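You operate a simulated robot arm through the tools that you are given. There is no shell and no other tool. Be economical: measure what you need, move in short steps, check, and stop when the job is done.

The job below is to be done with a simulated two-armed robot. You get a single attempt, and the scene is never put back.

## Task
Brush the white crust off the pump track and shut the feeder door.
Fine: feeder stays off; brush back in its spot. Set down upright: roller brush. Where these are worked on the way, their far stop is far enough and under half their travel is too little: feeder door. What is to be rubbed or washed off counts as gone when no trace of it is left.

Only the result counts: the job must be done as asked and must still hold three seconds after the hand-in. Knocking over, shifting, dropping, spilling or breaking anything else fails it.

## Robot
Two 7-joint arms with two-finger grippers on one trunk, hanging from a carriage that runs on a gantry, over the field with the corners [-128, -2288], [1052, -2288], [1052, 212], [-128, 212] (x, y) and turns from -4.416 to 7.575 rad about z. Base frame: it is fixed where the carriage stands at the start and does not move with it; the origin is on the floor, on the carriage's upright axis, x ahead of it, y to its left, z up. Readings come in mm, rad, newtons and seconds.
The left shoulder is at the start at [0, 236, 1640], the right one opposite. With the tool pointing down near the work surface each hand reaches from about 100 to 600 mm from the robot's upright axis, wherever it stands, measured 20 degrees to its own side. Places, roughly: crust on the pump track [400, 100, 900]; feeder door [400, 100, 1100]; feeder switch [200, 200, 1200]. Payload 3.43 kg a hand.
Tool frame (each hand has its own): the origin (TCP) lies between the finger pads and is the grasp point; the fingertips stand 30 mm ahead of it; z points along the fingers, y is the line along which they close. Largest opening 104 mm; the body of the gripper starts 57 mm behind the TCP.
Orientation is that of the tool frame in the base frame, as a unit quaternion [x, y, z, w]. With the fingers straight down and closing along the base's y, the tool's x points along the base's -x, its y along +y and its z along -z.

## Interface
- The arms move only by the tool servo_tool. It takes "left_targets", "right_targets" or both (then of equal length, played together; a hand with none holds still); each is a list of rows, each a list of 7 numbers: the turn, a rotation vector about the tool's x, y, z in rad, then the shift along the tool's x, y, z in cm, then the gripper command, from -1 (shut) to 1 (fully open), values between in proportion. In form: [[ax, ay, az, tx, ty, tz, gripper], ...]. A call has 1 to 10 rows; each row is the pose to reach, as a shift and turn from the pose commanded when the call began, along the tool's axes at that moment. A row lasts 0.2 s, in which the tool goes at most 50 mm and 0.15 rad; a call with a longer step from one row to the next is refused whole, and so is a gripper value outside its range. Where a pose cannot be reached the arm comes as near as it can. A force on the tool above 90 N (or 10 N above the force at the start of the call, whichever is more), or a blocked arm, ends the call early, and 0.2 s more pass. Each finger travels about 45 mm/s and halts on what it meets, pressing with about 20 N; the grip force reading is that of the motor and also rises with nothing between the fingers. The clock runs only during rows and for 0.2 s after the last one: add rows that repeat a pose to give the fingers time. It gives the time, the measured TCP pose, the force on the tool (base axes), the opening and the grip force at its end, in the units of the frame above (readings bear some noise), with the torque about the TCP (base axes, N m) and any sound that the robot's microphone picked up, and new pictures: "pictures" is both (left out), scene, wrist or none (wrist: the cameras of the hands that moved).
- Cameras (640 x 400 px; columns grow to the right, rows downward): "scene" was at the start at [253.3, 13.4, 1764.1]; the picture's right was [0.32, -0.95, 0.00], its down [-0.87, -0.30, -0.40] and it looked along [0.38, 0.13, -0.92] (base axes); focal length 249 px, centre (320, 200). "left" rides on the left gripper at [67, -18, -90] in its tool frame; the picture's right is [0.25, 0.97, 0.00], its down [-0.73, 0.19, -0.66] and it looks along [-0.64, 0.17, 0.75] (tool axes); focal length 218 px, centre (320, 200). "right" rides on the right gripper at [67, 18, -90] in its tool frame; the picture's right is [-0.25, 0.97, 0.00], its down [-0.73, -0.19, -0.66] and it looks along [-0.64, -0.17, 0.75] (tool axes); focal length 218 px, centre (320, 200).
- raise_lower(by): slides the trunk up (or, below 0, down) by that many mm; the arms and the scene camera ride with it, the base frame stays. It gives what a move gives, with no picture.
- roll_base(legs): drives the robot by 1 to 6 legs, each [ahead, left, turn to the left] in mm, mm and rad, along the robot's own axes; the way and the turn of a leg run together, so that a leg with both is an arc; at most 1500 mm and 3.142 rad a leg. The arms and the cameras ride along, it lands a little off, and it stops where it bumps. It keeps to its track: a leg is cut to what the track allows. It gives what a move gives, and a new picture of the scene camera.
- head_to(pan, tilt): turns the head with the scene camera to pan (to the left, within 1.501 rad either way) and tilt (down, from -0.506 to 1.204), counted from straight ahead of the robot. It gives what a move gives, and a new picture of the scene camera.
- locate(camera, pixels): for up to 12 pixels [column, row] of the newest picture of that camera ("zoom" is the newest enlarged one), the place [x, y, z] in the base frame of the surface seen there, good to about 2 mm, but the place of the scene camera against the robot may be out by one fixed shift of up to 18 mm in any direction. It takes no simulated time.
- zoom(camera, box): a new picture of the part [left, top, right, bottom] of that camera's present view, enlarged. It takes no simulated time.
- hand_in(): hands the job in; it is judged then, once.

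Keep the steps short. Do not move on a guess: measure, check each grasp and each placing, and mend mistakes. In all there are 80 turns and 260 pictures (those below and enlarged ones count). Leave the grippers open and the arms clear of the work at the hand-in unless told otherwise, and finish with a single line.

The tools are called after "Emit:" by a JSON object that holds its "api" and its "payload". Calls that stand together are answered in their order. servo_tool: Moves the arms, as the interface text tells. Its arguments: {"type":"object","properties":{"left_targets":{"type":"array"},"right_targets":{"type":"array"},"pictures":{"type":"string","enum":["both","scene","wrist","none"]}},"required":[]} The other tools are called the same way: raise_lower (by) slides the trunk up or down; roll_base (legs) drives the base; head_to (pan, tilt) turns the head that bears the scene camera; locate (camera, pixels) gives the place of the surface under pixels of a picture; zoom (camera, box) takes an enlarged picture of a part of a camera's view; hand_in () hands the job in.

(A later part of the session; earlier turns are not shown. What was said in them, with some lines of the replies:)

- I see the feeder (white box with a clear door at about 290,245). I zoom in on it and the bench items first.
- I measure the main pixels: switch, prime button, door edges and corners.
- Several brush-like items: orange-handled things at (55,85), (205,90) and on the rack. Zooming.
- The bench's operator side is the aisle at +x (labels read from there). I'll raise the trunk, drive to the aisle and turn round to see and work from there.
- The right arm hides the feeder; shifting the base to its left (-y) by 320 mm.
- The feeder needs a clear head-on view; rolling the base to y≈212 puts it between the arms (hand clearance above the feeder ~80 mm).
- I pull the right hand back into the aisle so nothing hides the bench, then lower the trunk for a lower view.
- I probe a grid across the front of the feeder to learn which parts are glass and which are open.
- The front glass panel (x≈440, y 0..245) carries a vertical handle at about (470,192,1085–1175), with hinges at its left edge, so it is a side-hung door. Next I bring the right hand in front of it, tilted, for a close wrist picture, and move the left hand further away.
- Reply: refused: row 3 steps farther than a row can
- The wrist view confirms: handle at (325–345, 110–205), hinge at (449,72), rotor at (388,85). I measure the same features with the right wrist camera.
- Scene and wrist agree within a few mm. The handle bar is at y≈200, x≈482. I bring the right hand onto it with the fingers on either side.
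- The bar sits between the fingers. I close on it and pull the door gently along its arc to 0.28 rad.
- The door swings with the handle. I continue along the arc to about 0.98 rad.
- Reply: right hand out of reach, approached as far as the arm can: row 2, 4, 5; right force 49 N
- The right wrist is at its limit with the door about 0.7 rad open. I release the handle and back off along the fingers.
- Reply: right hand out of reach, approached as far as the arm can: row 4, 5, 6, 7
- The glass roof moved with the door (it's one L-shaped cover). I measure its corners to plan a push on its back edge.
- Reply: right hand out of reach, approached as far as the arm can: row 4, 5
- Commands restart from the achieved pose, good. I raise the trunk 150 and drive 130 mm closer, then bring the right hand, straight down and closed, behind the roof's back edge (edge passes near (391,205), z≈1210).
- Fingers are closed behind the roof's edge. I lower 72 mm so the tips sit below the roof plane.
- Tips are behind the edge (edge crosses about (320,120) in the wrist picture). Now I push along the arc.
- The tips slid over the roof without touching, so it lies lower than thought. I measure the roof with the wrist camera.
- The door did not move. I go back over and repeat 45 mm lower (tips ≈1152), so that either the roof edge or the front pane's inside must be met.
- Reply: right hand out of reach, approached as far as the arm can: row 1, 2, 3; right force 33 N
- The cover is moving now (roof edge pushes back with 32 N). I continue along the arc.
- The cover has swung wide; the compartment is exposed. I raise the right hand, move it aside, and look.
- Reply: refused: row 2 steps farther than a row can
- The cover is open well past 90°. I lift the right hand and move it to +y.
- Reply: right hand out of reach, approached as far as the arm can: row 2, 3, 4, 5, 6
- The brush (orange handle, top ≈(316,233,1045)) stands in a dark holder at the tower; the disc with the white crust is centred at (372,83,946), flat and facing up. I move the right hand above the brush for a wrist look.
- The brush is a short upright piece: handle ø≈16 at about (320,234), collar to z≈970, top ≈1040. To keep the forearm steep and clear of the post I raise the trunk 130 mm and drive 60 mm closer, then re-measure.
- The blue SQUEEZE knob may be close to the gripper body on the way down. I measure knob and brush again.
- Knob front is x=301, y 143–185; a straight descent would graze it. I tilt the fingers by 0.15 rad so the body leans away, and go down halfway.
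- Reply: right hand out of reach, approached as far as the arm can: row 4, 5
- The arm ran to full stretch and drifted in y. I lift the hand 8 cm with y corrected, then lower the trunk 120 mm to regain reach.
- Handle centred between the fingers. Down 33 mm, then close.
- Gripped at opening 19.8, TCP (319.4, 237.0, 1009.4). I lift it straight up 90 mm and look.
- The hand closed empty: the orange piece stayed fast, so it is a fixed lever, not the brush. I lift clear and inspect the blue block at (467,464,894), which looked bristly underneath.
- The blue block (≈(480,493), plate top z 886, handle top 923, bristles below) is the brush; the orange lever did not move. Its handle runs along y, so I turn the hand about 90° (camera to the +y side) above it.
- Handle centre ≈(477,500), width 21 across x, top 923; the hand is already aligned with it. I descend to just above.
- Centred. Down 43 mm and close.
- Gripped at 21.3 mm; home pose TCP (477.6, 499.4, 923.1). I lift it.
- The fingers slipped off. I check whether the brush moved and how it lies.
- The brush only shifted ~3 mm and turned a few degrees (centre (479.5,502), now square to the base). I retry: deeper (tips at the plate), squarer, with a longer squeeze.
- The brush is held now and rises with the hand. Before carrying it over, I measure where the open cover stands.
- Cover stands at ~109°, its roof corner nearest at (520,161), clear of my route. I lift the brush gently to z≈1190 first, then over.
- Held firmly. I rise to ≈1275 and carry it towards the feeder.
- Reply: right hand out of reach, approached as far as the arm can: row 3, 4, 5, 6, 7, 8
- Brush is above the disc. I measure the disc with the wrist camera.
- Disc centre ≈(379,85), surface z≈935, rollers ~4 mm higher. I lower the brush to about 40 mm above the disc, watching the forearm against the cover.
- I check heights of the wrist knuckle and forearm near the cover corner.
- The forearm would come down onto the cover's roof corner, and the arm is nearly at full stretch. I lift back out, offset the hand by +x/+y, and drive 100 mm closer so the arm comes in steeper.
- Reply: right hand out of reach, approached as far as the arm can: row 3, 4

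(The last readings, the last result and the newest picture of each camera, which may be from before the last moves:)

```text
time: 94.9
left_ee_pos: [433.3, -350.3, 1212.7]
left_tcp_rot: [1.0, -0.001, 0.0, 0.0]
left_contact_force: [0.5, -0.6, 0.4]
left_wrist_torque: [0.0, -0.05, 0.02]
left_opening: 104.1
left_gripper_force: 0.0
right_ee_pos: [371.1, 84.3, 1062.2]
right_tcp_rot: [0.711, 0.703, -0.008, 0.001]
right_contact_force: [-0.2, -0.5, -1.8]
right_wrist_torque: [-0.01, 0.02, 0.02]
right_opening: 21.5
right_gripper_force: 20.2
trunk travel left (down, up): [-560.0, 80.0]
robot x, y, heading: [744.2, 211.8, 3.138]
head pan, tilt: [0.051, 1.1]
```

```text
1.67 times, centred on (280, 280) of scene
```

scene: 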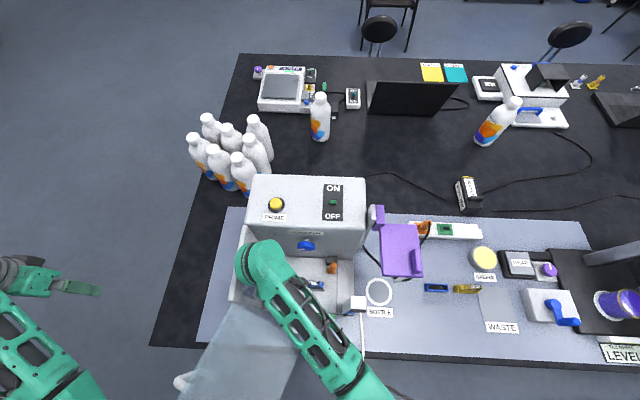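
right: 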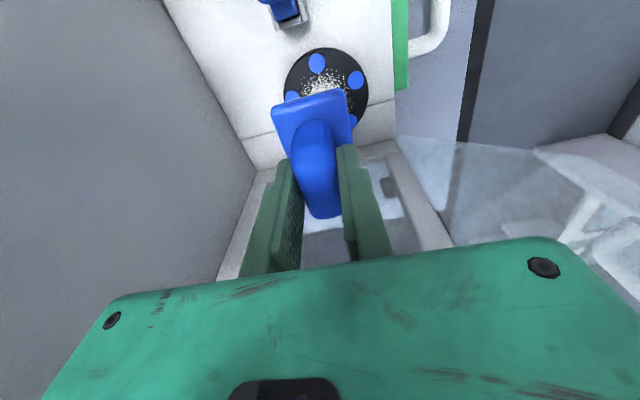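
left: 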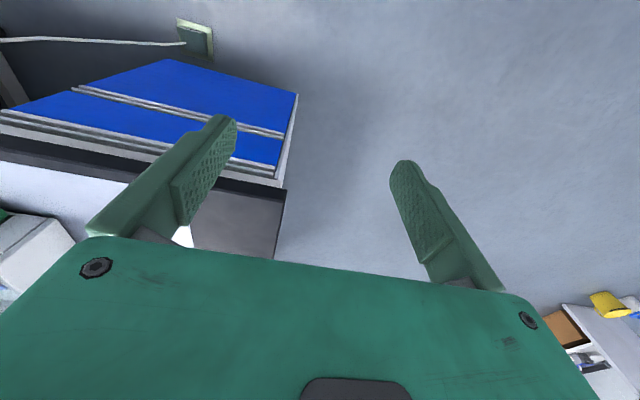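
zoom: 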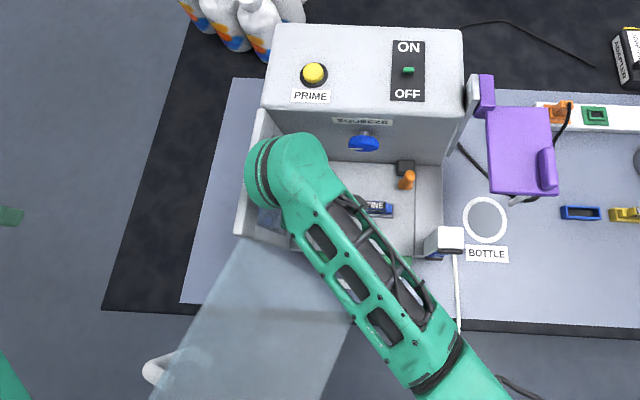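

Emit:
{"api": "locate", "payload": {"camera": "scene", "pixels": [[245, 262], [250, 285], [268, 300], [284, 320], [296, 338], [310, 352], [330, 360], [300, 300], [237, 270], [300, 360]]}}

```text
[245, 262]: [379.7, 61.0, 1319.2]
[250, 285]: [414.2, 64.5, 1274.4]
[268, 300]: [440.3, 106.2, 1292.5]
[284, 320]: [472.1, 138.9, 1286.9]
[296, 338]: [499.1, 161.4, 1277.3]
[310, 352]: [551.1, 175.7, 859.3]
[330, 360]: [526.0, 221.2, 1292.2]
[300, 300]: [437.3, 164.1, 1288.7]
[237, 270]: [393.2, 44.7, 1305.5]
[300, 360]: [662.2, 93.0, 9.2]
```

The forearm is still nearly level; raising the trunk the last 80 mm and re-lowering the hand tilts it up.

Emit:
{"api": "raise_lower", "payload": {"by": 80}}

Emit:
{"api": "servo_tool", "payload": {"right_targets": [[0, 0, 0, 0, 0.1, 2, -1], [0, 0, 0, 0, 0.2, 4, -1], [0, 0, 0, 0, 0.3, 6, -1], [0, 0, 0, 0, 0.4, 8, -1], [0, 0, 0, 0, 0.5, 9, -1]]}}

Emit:
{"api": "zoom", "payload": {"camera": "scene", "box": [160, 160, 400, 400]}}

Emit:
{"api": "locate", "payload": {"camera": "zoom", "pixels": [[250, 190], [300, 250], [330, 290], [350, 320], [370, 350], [390, 375], [420, 300], [270, 220]]}}

```text
time: 96.1
left_ee_pos: [433.0, -350.0, 1291.4]
left_tcp_rot: [1.0, -0.002, 0.0, 0.0]
left_contact_force: [0.1, -0.1, -0.2]
left_wrist_torque: [0.01, 0.01, 0.03]
left_opening: 104.2
left_gripper_force: 0.1
right_ee_pos: [371.1, 84.8, 1141.1]
right_tcp_rot: [0.711, 0.703, -0.008, 0.0]
right_contact_force: [-0.8, 0.2, -0.6]
right_wrist_torque: [0.01, -0.03, 0.0]
right_opening: 21.5
right_gripper_force: 19.2
trunk travel left (down, up): [-640.0, 0.0]
robot x, y, heading: [744.7, 209.9, 3.133]
head pan, tilt: [0.051, 1.1]
```

```text
time: 97.3
left_ee_pos: [433.2, -350.0, 1291.8]
left_tcp_rot: [1.0, -0.002, 0.0, 0.001]
left_contact_force: [0.0, -1.0, -0.1]
left_wrist_torque: [0.01, 0.0, -0.01]
left_opening: 104.1
left_gripper_force: 0.0
right_ee_pos: [375.9, 83.1, 1050.2]
right_tcp_rot: [0.711, 0.704, -0.007, 0.0]
right_contact_force: [0.1, 0.0, -0.8]
right_wrist_torque: [0.0, -0.02, -0.02]
right_opening: 21.4
right_gripper_force: 20.1
trunk travel left (down, up): [-640.0, 0.0]
robot x, y, heading: [745.9, 211.2, 3.138]
head pan, tilt: [0.051, 1.1]
```

scene: 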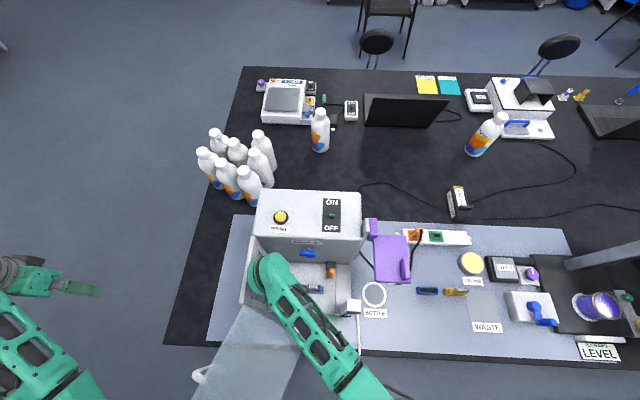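
right: 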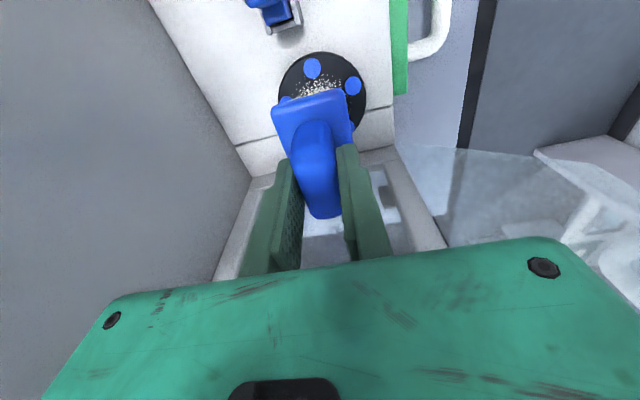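

```text
1.67 times, centred on (280, 280) of scene
```

zoom: 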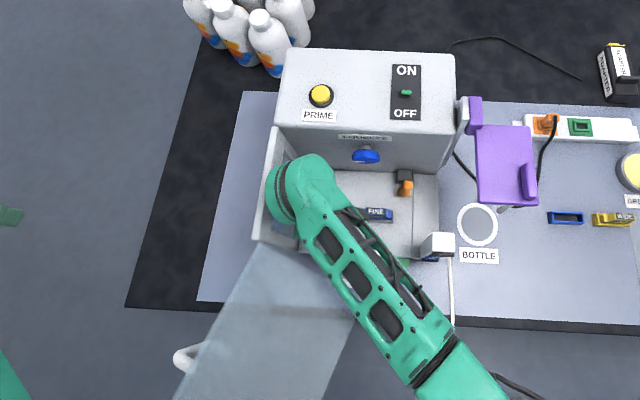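

```text
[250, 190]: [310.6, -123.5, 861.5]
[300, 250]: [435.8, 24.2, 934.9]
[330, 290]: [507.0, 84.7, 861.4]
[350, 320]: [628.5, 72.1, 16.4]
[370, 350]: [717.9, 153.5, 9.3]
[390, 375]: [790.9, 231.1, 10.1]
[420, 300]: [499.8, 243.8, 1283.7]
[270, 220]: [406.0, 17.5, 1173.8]
```

Emit:
{"api": "locate", "payload": {"camera": "zoom", "pixels": [[318, 255], [345, 290], [365, 315], [385, 340], [405, 365], [425, 340], [450, 370], [285, 215]]}}

```text
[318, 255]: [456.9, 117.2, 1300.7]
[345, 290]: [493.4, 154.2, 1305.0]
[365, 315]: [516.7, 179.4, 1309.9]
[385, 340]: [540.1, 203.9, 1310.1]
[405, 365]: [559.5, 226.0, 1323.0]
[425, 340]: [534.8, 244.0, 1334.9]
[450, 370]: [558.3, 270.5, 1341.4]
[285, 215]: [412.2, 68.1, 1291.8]
```

Now the forearm rises away and passes beside the cover corner. I lower toward contact in small steps.

Emit:
{"api": "servo_tool", "payload": {"right_targets": [[0, 0, 0, 0, 0, 1.5, -1], [0, 0, 0, 0, 0, 3, -1], [0, 0, 0, 0, 0, 4, -1], [0, 0, 0, 0, 0, 4.4, -1], [0, 0, 0, 0, 0, 4.7, -1]]}}

```text
time: 98.5
left_ee_pos: [433.3, -350.3, 1292.3]
left_tcp_rot: [1.0, -0.002, 0.0, 0.0]
left_contact_force: [0.1, 0.1, -0.7]
left_wrist_torque: [-0.02, -0.01, -0.04]
left_opening: 103.8
left_gripper_force: 0.1
right_ee_pos: [375.1, 83.5, 1004.1]
right_tcp_rot: [0.711, 0.703, -0.007, 0.0]
right_contact_force: [1.6, 1.2, 1.6]
right_wrist_torque: [0.11, -0.16, -0.03]
right_opening: 21.6
right_gripper_force: 19.5
trunk travel left (down, up): [-640.0, 0.0]
robot x, y, heading: [742.8, 210.6, 3.139]
head pan, tilt: [0.051, 1.1]
```

scene: 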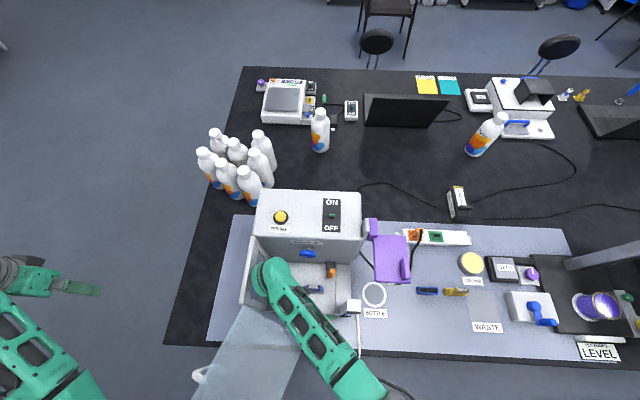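
right: 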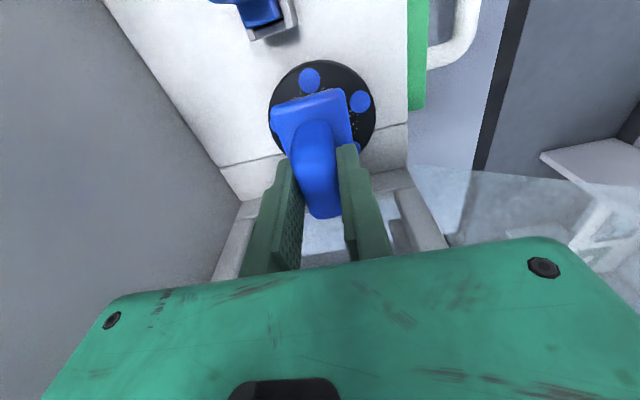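

Light contact. I press 2 mm more and sweep back and forth in x and y.

Emit:
{"api": "servo_tool", "payload": {"right_targets": [[0, 0, 0, 0, 0, 0.2, -1], [0, 0, 0, 0, 1.5, 0.2, -1], [0, 0, 0, 0, 0, 0.2, -1], [0, 0, 0, 0, -1.5, 0.2, -1], [0, 0, 0, 0.8, -1.5, 0.2, -1], [0, 0, 0, 0.8, 0, 0.2, -1], [0, 0, 0, 0.8, 1.5, 0.2, -1], [0, 0, 0, -0.8, 1.5, 0.2, -1], [0, 0, 0, -0.8, 0, 0.2, -1], [0, 0, 0, -0.8, -1.5, 0.2, -1]], "pictures": "wrist"}}

```text
time: 100.7
left_ee_pos: [433.3, -349.6, 1292.8]
left_tcp_rot: [1.0, -0.003, 0.0, 0.001]
left_contact_force: [0.5, 0.6, -0.7]
left_wrist_torque: [0.01, 0.02, 0.0]
left_opening: 103.8
left_gripper_force: 0.0
right_ee_pos: [359.0, 71.2, 1002.7]
right_tcp_rot: [0.71, 0.704, -0.009, 0.001]
right_contact_force: [11.2, -0.8, 37.8]
right_wrist_torque: [0.28, -0.9, -0.04]
right_opening: 21.5
right_gripper_force: 20.0
trunk travel left (down, up): [-640.0, 0.0]
robot x, y, heading: [744.9, 209.9, 3.139]
head pan, tilt: [0.051, 1.1]
```

right: 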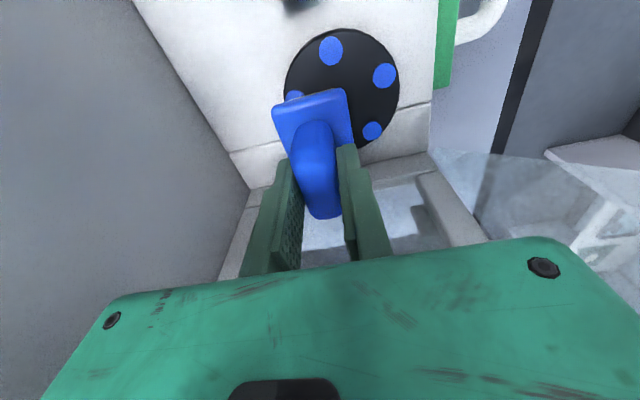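

The visible part is clean. One more lighter pass over the rest, then lift and inspect.

Emit:
{"api": "servo_tool", "payload": {"right_targets": [[0, 0, 0, 0.5, 1.5, -0.1, -1], [0, 0, 0, 0.5, 3.5, -0.1, -1], [0, 0, 0, 2, 3.5, -0.1, -1], [0, 0, 0, 2, 1.5, -0.1, -1], [0, 0, 0, 3, 1.5, -0.1, -1], [0, 0, 0, 3, 3, -0.1, -1], [0, 0, 0, 1.2, 2, -1.5, -1], [0, 0, 0, 1.2, 1.8, -4.5, -1], [0, 0, 0, 1.2, 1.8, -7.5, -1], [0, 0, 0, 1.2, 1.8, -10.5, -1]], "pictures": "wrist"}}

Emit:
{"api": "zoom", "payload": {"camera": "right", "box": [250, 20, 410, 150]}}

```text
time: 102.9
left_ee_pos: [432.8, -349.9, 1292.3]
left_tcp_rot: [1.0, -0.001, 0.0, 0.0]
left_contact_force: [0.4, 0.2, 0.2]
left_wrist_torque: [0.0, -0.02, 0.02]
left_opening: 104.3
left_gripper_force: 0.0
right_ee_pos: [378.9, 88.3, 1107.5]
right_tcp_rot: [0.711, 0.703, -0.006, 0.0]
right_contact_force: [0.1, -0.5, -1.1]
right_wrist_torque: [0.02, 0.0, 0.01]
right_opening: 21.4
right_gripper_force: 20.0
trunk travel left (down, up): [-640.0, 0.0]
robot x, y, heading: [744.4, 211.2, 3.139]
head pan, tilt: [0.051, 1.1]
```

right: 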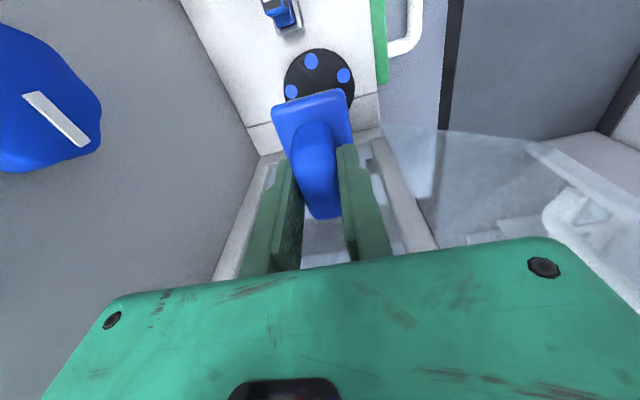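

```text
3.08 times, centred on (330, 85) of right
```

zoom: 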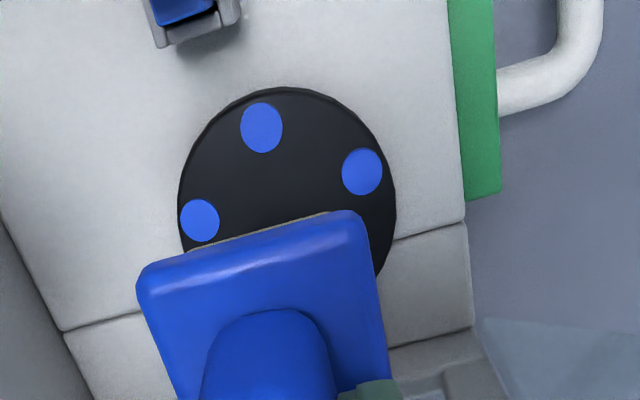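

Clean where seen; I lift higher and check the whole disc.

Emit:
{"api": "servo_tool", "payload": {"right_targets": [[0, 0, 0, 0, 0, -3, -1], [0, 0, 0, 0, 0, -6, -1], [0, 0, 0, 0, 0, -9, -1], [0, 0, 0, 0, 0, -12, -1], [0, 0, 0, 0, 0, -15, -1], [0, 0, 0, 0, 0, -18, -1], [0, 0, 0, 3, 0, -19, -1], [0, 0, 0, 6, 0, -19, -1], [0, 0, 0, 9, 0, -19, -1], [0, 0, 0, 12, 0, -19, -1]]}}

Emit:
{"api": "zoom", "payload": {"camera": "scene", "box": [230, 240, 340, 330]}}

```text
time: 105.1
left_ee_pos: [432.0, -350.6, 1292.7]
left_tcp_rot: [1.0, -0.002, 0.0, 0.001]
left_contact_force: [0.7, -0.7, 0.5]
left_wrist_torque: [-0.02, -0.03, 0.02]
left_opening: 103.9
left_gripper_force: 0.1
right_ee_pos: [382.8, 210.5, 1296.3]
right_tcp_rot: [0.71, 0.704, -0.008, 0.001]
right_contact_force: [0.4, 1.0, -1.1]
right_wrist_torque: [0.02, -0.02, -0.02]
right_opening: 21.1
right_gripper_force: 20.0
trunk travel left (down, up): [-640.0, 0.0]
robot x, y, heading: [745.0, 211.6, 3.137]
head pan, tilt: [0.051, 1.1]
```

scene: 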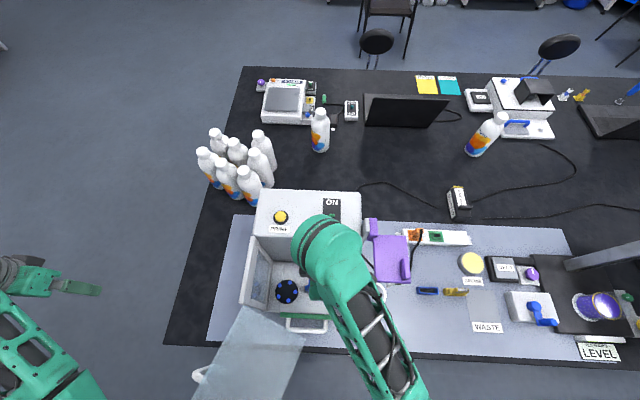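
right: 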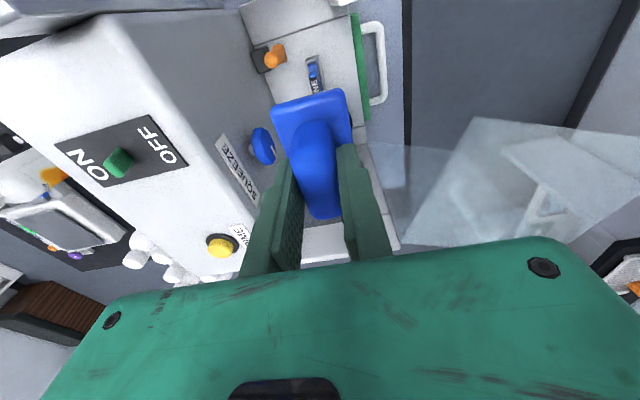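

```text
4.44 times, centred on (285, 285) of scene
```

zoom: 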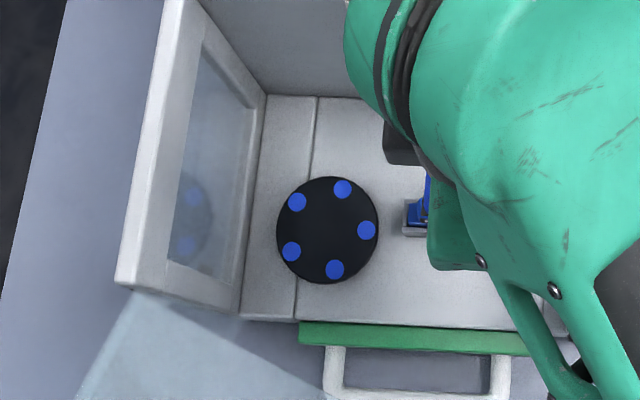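

The disc is fully clean. I carry the brush back over its spot (target brush centre (478,498.5), TCP ≈(474.6,498.8)).

Emit:
{"api": "servo_tool", "payload": {"right_targets": [[0, 0, 0, 2.9, 0.9, 0, -1], [0, 0, 0, 5.8, 1.8, 0, -1], [0, 0, 0, 8.7, 2.8, 0, -1], [0, 0, 0, 11.6, 3.7, 0, -1], [0, 0, 0, 14.5, 4.6, 0, -1], [0, 0, 0, 17.4, 5.5, 0, -1], [0, 0, 0, 20.3, 6.5, 0, -1], [0, 0, 0, 23.2, 7.4, 0, -1], [0, 0, 0, 26.1, 8.3, 0, -1], [0, 0, 0, 28.8, 9.2, 0, -1]], "pictures": "none"}}

Emit:
{"api": "servo_tool", "payload": {"right_targets": [[0, 0, 0.03, 0, 0, 3, -1], [0, 0, 0.06, 0, 0, 6, -1], [0, 0, 0.06, 0, 0, 9, -1], [0, 0, 0.06, 0, 0, 12, -1], [0, 0, 0.06, 0, 0, 15, -1], [0, 0, 0.06, 0, 0, 18, -1], [0, 0, 0.06, 0, 0, 21, -1], [0, 0, 0.06, 0, 0, 24, -1], [0, 0, 0.06, 0, 0, 27, -1], [0, 0, 0.06, 0, 0, 30, -1]]}}

```text
time: 107.3
left_ee_pos: [432.3, -350.3, 1291.6]
left_tcp_rot: [1.0, -0.001, 0.0, 0.0]
left_contact_force: [0.4, 0.8, -0.3]
left_wrist_torque: [-0.03, 0.0, -0.05]
left_opening: 104.0
left_gripper_force: 0.0
right_ee_pos: [476.9, 497.2, 1293.0]
right_tcp_rot: [0.711, 0.703, -0.007, 0.0]
right_contact_force: [-0.7, 0.3, -0.6]
right_wrist_torque: [0.01, 0.02, -0.01]
right_opening: 21.5
right_gripper_force: 19.8
trunk travel left (down, up): [-640.0, 0.0]
robot x, y, heading: [742.9, 208.0, 3.133]
head pan, tilt: [0.051, 1.1]
```

```text
time: 109.5
left_ee_pos: [433.2, -350.9, 1291.8]
left_tcp_rot: [1.0, -0.002, 0.0, -0.001]
left_contact_force: [-0.4, 0.3, -0.9]
left_wrist_torque: [0.01, -0.02, -0.02]
left_opening: 104.2
left_gripper_force: 0.0
right_ee_pos: [474.4, 492.2, 993.4]
right_tcp_rot: [0.731, 0.682, -0.007, -0.001]
right_contact_force: [-0.4, 0.6, -0.3]
right_wrist_torque: [0.01, 0.02, 0.02]
right_opening: 21.3
right_gripper_force: 20.2
trunk travel left (down, up): [-640.0, 0.0]
robot x, y, heading: [740.4, 207.4, 3.139]
head pan, tilt: [0.051, 1.1]
```

scene: 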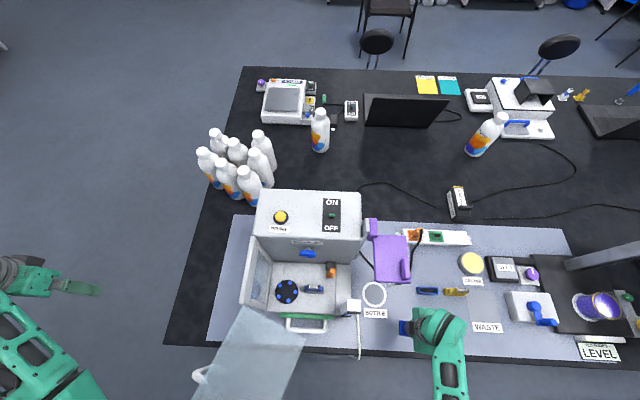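
right: 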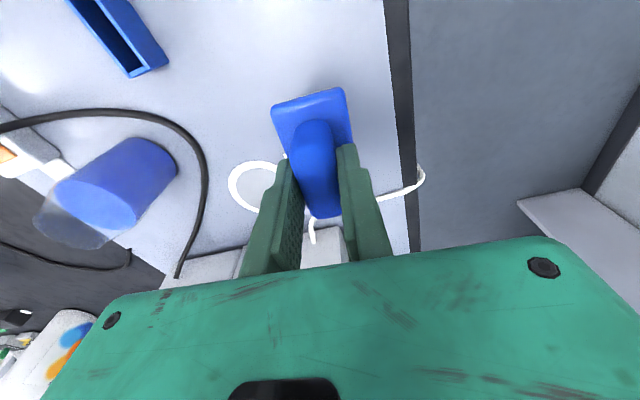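

Correcting +6.5 mm in y and lowering to the bench (contact expected at TCP ≈919).

Emit:
{"api": "servo_tool", "payload": {"right_targets": [[0, 0, 0, 0.35, 0, 2.5, -1], [0, 0, 0, 0.68, 0, 5, -1], [0, 0, 0, 0.68, 0, 6.5, -1], [0, 0, 0, 0.68, 0, 7.1, -1], [0, 0, 0, 0.68, 0, 7.4, -1], [0, 0, 0, 0.68, 0, 7.5, -1]], "pictures": "wrist"}}

```text
time: 110.9
left_ee_pos: [433.4, -351.4, 1292.2]
left_tcp_rot: [1.0, -0.002, 0.001, 0.0]
left_contact_force: [0.9, -0.1, 0.5]
left_wrist_torque: [0.0, -0.01, 0.0]
left_opening: 104.1
left_gripper_force: 0.1
right_ee_pos: [473.5, 500.0, 917.7]
right_tcp_rot: [0.732, 0.682, -0.008, 0.0]
right_contact_force: [14.9, -5.3, 44.9]
right_wrist_torque: [-0.39, -0.87, -0.05]
right_opening: 21.2
right_gripper_force: 19.5
trunk travel left (down, up): [-640.0, 0.0]
robot x, y, heading: [745.9, 205.5, 3.141]
head pan, tilt: [0.051, 1.1]
```

right: 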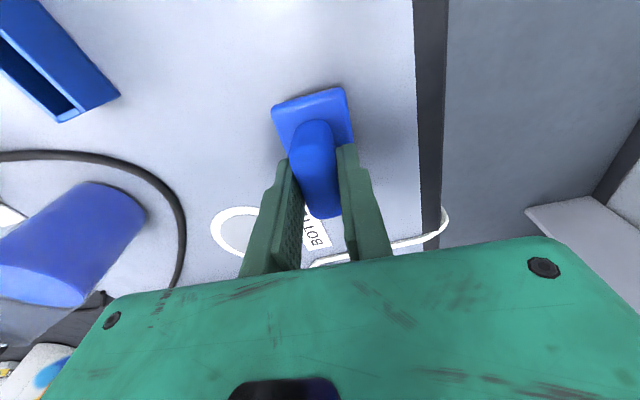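

On the bench, pressing a bit; I ease up 1.5 mm, open, and lift away.

Emit:
{"api": "servo_tool", "payload": {"right_targets": [[0, 0, 0, 0, 0, -0.15, -1], [0, 0, 0, 0, 0, -0.15, 0], [0, 0, 0, 0, 0, -0.15, 0], [0, 0, 0, 0, 0, -0.15, 0], [0, 0, 0, 0, 0, -3, 0], [0, 0, 0, 0, 0, -7, 0], [0, 0, 0, 0, 0, -11, 0], [0, 0, 0, 0, 0, -15, 0], [0, 0, 0, 0, 0, -19, 0], [0, 0, 0, 0, 0, -23, 0]], "pictures": "wrist"}}

Emit:
{"api": "zoom", "payload": {"camera": "right", "box": [284, 30, 354, 105]}}

Emit:
{"api": "locate", "payload": {"camera": "zoom", "pixels": [[212, 110], [360, 62], [405, 300], [290, 350], [308, 230]]}}

```text
time: 113.1
left_ee_pos: [432.2, -350.2, 1291.7]
left_tcp_rot: [1.0, -0.002, 0.0, 0.0]
left_contact_force: [1.0, -0.3, 0.5]
left_wrist_torque: [-0.03, 0.02, 0.0]
left_opening: 104.1
left_gripper_force: 0.2
right_ee_pos: [477.1, 500.6, 1147.3]
right_tcp_rot: [0.731, 0.682, -0.008, 0.0]
right_contact_force: [0.3, -0.8, 0.2]
right_wrist_torque: [-0.01, -0.01, -0.04]
right_opening: 52.0
right_gripper_force: 0.2
trunk travel left (down, up): [-640.0, 0.0]
robot x, y, heading: [743.2, 207.0, 3.136]
head pan, tilt: [0.051, 1.1]
```

right: 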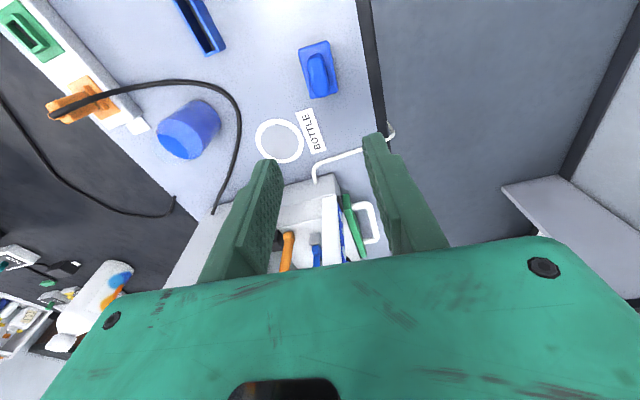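

```text
5.33 times, centred on (319, 68) of right
```

zoom: 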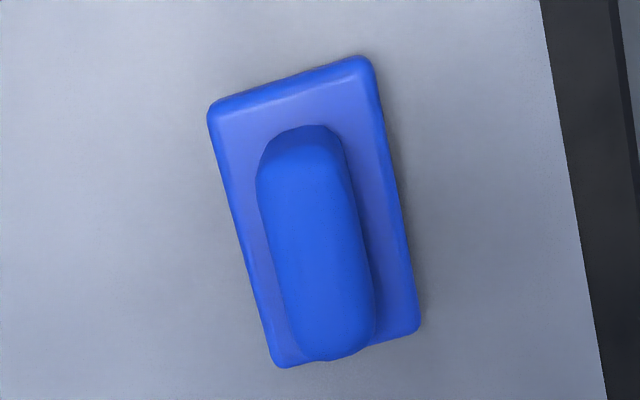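

```text
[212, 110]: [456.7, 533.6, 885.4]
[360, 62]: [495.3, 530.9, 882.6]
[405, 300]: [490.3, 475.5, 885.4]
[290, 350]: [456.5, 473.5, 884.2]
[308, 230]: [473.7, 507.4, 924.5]
```

Brush stands upright within ~5 mm of its spot. Now the door: I drive back 100 mm, then bring the left hand (closed, pointing down) to the outer face of the open cover, between hinge and handle.

Emit:
{"api": "roll_base", "payload": {"legs": [[-100, 0, 0]]}}

Emit:
{"api": "servo_tool", "payload": {"left_targets": [[0, 0, 0, 0.3, -4.4, 0, -1], [0, 0, 0, 0.6, -8.8, 0, -1], [0, 0, 0, 1, -13.2, 0, -1], [0, 0, 0, 1.3, -17.6, 0, -1], [0, 0, 0, 1.6, -22, 0, -1], [0, 0, 0, 2, -25.5, 0, -1]]}}

Emit:
{"api": "zoom", "payload": {"camera": "scene", "box": [150, 200, 400, 400]}}

```text
time: 114.2
left_ee_pos: [532.0, -351.6, 1292.7]
left_tcp_rot: [1.0, -0.001, 0.0, 0.0]
left_contact_force: [0.0, 0.5, -0.4]
left_wrist_torque: [0.01, -0.01, 0.0]
left_opening: 103.9
left_gripper_force: 0.1
right_ee_pos: [574.1, 500.0, 1145.3]
right_tcp_rot: [0.73, 0.683, -0.007, -0.001]
right_contact_force: [0.1, -0.5, -0.8]
right_wrist_torque: [-0.04, 0.01, -0.01]
right_opening: 51.7
right_gripper_force: 0.0
trunk travel left (down, up): [-640.0, 0.0]
robot x, y, heading: [843.6, 212.4, 3.142]
head pan, tilt: [0.051, 1.1]
```

scene: 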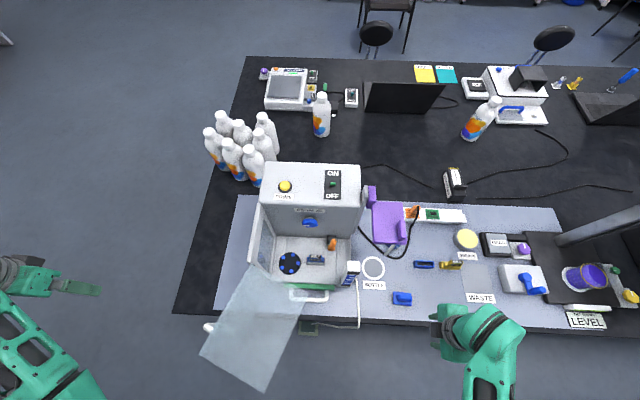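

```text
time: 115.6
left_ee_pos: [553.2, -93.0, 1292.4]
left_tcp_rot: [1.0, -0.002, -0.001, -0.001]
left_contact_force: [-0.2, 0.8, 0.3]
left_wrist_torque: [-0.01, -0.01, 0.04]
left_opening: 0.3
left_gripper_force: 18.5
right_ee_pos: [573.7, 499.9, 1146.6]
right_tcp_rot: [0.73, 0.683, -0.007, 0.0]
right_contact_force: [-0.3, 0.0, -0.3]
right_wrist_torque: [0.02, -0.01, 0.0]
right_opening: 51.7
right_gripper_force: 0.2
trunk travel left (down, up): [-640.0, 0.0]
robot x, y, heading: [844.2, 210.8, 3.142]
head pan, tilt: [0.051, 1.1]
```

scene: 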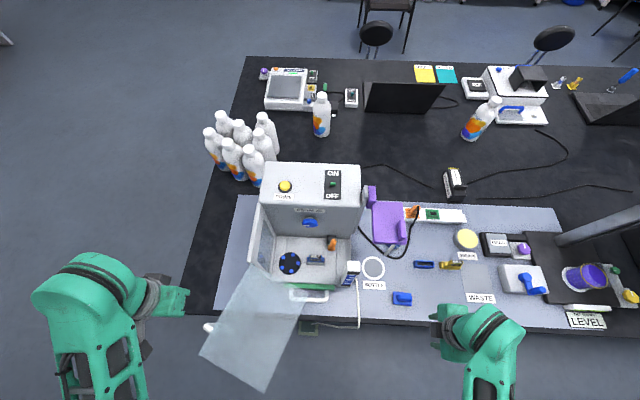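
left: 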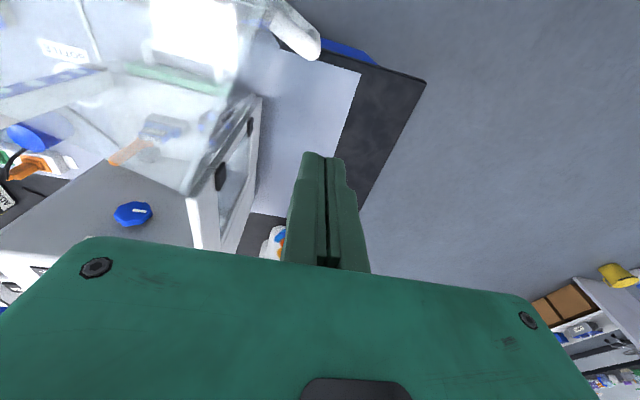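

```text
2.00 times, centred on (275, 300) of scene
```

zoom: 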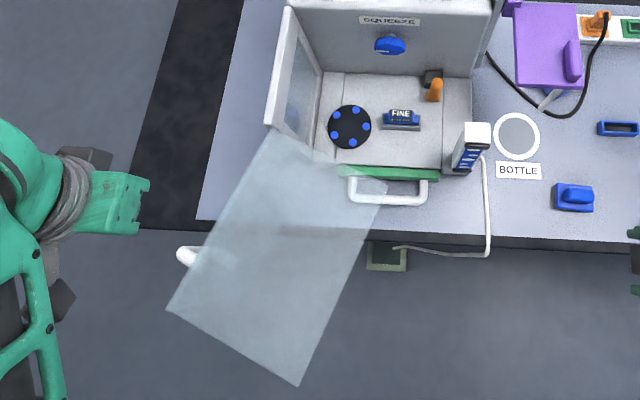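

Left fingertips are outside the cover. I lower 120 mm and push along the closing arc to ~0.65 rad.

Emit:
{"api": "servo_tool", "payload": {"left_targets": [[0, 0, 0, 0, 0, 4, -1], [0, 0, 0, 0, 0, 8, -1], [0, 0, 0, 0, 0, 12, -1], [0, 0, 0, 1.9, -3.9, 12, -1], [0, 0, 0, 3, -7.2, 12, -1], [0, 0, 0, 3.3, -10.7, 12, -1], [0, 0, 0, 2.7, -14.2, 12, -1], [0, 0, 0, 1.3, -17.4, 12, -1], [0, 0, 0, -0.9, -20.1, 12, -1]]}}

```text
time: 117.6
left_ee_pos: [543.4, 106.6, 1172.9]
left_tcp_rot: [1.0, -0.001, -0.001, 0.0]
left_contact_force: [0.4, -1.0, 0.6]
left_wrist_torque: [0.0, 0.02, 0.0]
left_opening: 0.3
left_gripper_force: 20.4
right_ee_pos: [572.8, 500.4, 1146.9]
right_tcp_rot: [0.731, 0.682, -0.007, 0.0]
right_contact_force: [-0.1, 0.1, 0.3]
right_wrist_torque: [0.01, -0.06, -0.03]
right_opening: 52.1
right_gripper_force: 0.1
trunk travel left (down, up): [-640.0, 0.0]
robot x, y, heading: [841.7, 215.6, 3.139]
head pan, tilt: [0.051, 1.1]
```

scene: 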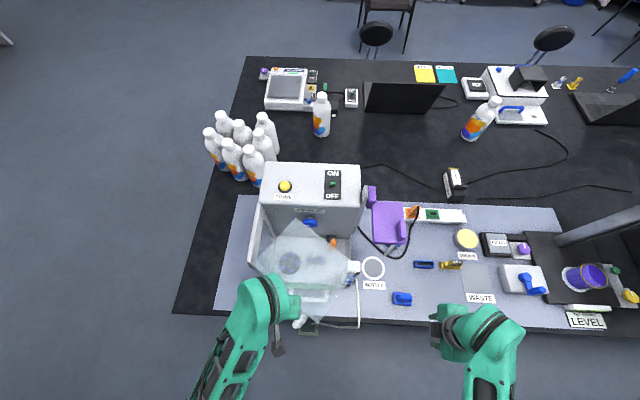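
left: 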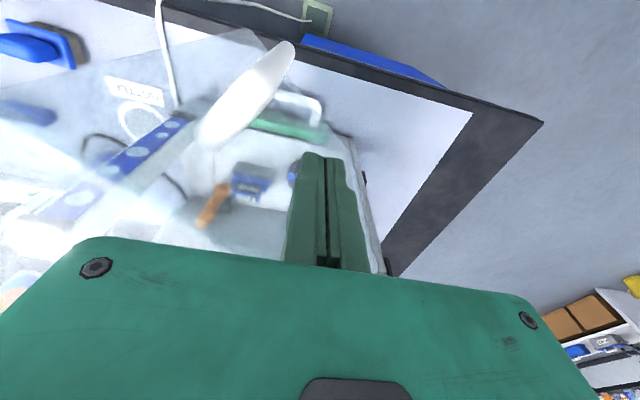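

The cover follows. I push on to closed, slowly at the end.

Emit:
{"api": "servo_tool", "payload": {"left_targets": [[0, 0, 0, -2.2, -1.8, 0, -1], [0, 0, 0, -4, -2.8, 0, -1], [0, 0, 0, -6, -3.55, 0, -1], [0, 0, 0, -7.2, -3.8, 0, -1], [0, 0, 0, -8.1, -3.95, 0, -1], [0, 0, 0, -8.6, -3.95, 0, -1], [0, 0, 0, -9, -3.95, 0, -1], [0, 0, 0, -9.4, -3.95, 0, -1]]}}

Emit:
{"api": "zoom", "payload": {"camera": "scene", "box": [200, 150, 420, 350]}}

```text
time: 119.4
left_ee_pos: [455.4, 145.2, 1171.1]
left_tcp_rot: [1.0, 0.0, 0.004, -0.002]
left_contact_force: [45.9, -4.3, 27.2]
left_wrist_torque: [-0.05, 1.97, 0.3]
left_opening: 6.0
left_gripper_force: 35.1
right_ee_pos: [579.0, 498.6, 1145.6]
right_tcp_rot: [0.731, 0.682, -0.006, 0.002]
right_contact_force: [0.3, 0.4, 0.4]
right_wrist_torque: [0.0, -0.01, -0.02]
right_opening: 52.0
right_gripper_force: 0.1
trunk travel left (down, up): [-640.0, 0.0]
robot x, y, heading: [842.0, 209.5, 3.139]
head pan, tilt: [0.051, 1.1]
```

scene: 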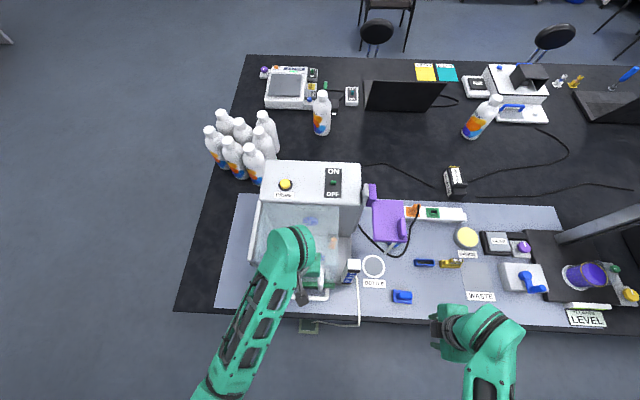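
left: 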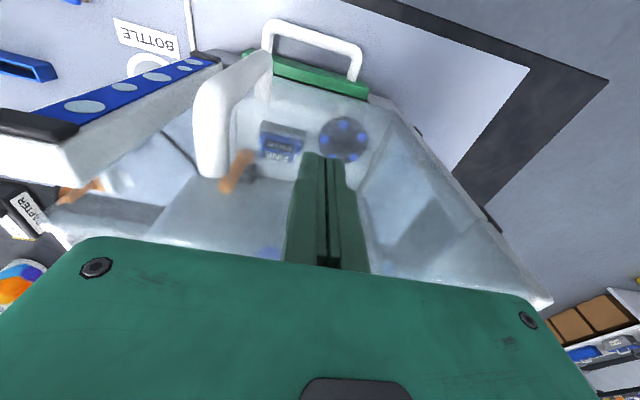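

```text
2.00 times, centred on (310, 250) of scene
```

zoom: 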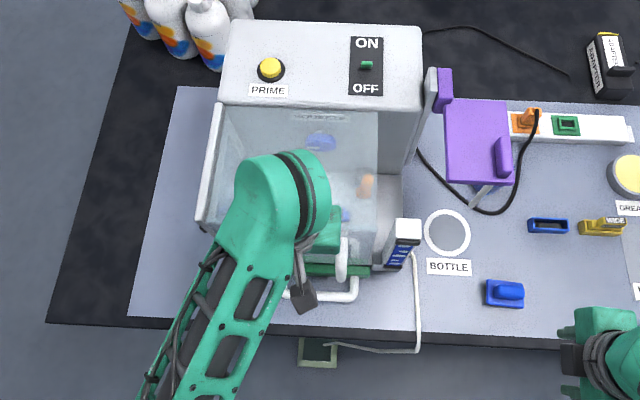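

The cover met its stop (46 N). I back the left hand off, lift it and open both grippers, then check the door.

Emit:
{"api": "servo_tool", "payload": {"left_targets": [[0, 0, 0, 2, 0, 0, -1], [0, 0, 0, 5, 0.5, 0, -1], [0, 0, 0, 9, 1, 0, -1], [0, 0, 0, 12, 3, -1, -1], [0, 0, 0, 13, 7, -2, -1], [0, 0, 0, 14, 11, -3, 0], [0, 0, 0, 15, 15, -4, 1], [0, 0, 0, 15, 19.5, -4, 1], [0, 0, 0, 15, 24, -4, 1], [0, 0, 0, 15, 28.5, -4, 1]], "right_targets": [[0, 0, 0, 0, 0, -2, 0], [0, 0, 0, 0, 0, -4, 0.5], [0, 0, 0, 0, 0, -6, 1], [0, 0, 0, 0, 0, -6, 1], [0, 0, 0, 0, 0, -6, 1], [0, 0, 0, 0, 0, -6, 1], [0, 0, 0, 0, 0, -6, 1], [0, 0, 0, 0, 0, -6, 1], [0, 0, 0, 0, 0, -6, 1], [0, 0, 0, 0, 0, -6, 1]], "pictures": "scene"}}

Emit:
{"api": "zoom", "payload": {"camera": "scene", "box": [220, 150, 420, 330]}}

Emit:
{"api": "locate", "payload": {"camera": "scene", "pixels": [[322, 275], [317, 290], [326, 272], [300, 255], [275, 250], [402, 297], [333, 240], [340, 260]]}}

```text
time: 121.6
left_ee_pos: [598.5, -137.6, 1210.6]
left_tcp_rot: [1.0, -0.001, 0.001, 0.0]
left_contact_force: [-0.8, 1.0, 0.5]
left_wrist_torque: [-0.01, 0.02, -0.01]
left_opening: 103.9
left_gripper_force: 0.4
right_ee_pos: [574.4, 499.0, 1206.7]
right_tcp_rot: [0.731, 0.683, -0.008, -0.001]
right_contact_force: [0.0, 0.3, 0.2]
right_wrist_torque: [-0.03, 0.0, 0.02]
right_opening: 104.2
right_gripper_force: 0.1
trunk travel left (down, up): [-640.0, 0.0]
robot x, y, heading: [842.5, 211.9, 3.141]
head pan, tilt: [0.051, 1.1]
```

scene: 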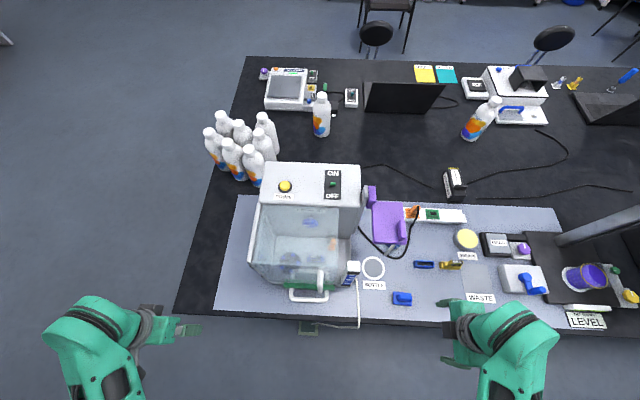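

```text
2.22 times, centred on (320, 240) of scene
```

zoom: 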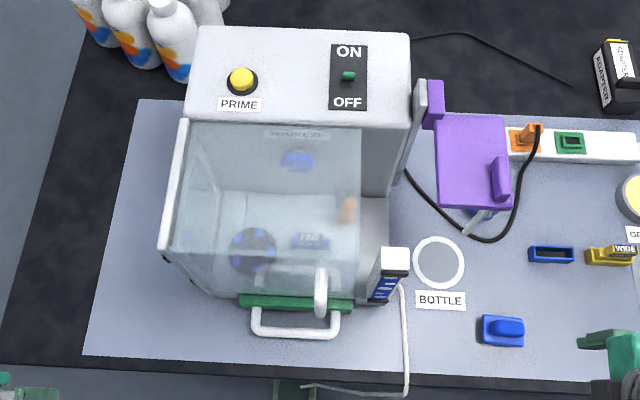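

```text
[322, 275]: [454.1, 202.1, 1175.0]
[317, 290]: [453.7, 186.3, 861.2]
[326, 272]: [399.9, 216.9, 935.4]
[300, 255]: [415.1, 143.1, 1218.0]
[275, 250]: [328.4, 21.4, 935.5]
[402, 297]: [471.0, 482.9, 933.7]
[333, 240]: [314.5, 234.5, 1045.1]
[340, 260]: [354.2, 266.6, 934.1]
```

Emit:
{"api": "locate", "payload": {"camera": "scene", "pixels": [[320, 281], [321, 290], [322, 270], [330, 262], [262, 262], [310, 262], [290, 262]]}}

Emit:
{"api": "zoom", "payload": {"camera": "scene", "box": [320, 160, 420, 310]}}

```text
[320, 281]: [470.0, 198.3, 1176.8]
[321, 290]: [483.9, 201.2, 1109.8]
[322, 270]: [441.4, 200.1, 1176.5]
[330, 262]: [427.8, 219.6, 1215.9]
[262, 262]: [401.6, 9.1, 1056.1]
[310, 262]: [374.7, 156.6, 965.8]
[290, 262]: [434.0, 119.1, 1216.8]
```

```text
2.67 times, centred on (370, 235) of scene
```

zoom: 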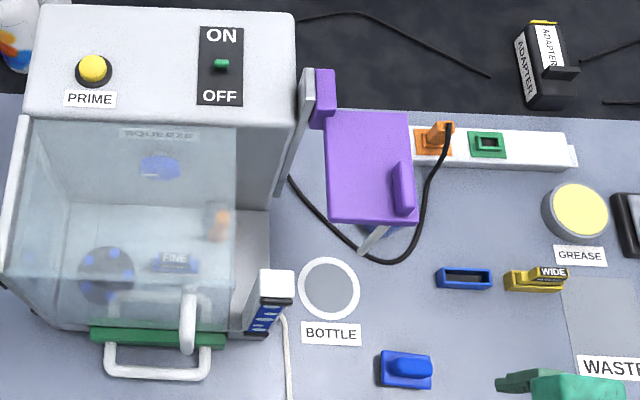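

The handle front reads x≈484 (485 at the start), so the door is shut. The disc is clean, the brush stands on its spot, the switch is untouched and both hands are open and clear. Handing in.

Emit:
{"api": "hand_in", "payload": {}}

```text
The job is handed in.
```

The pump track is brushed clean, the feeder door is shut with the feeder switch untouched, and the brush stands upright about 5 mm from where it started.
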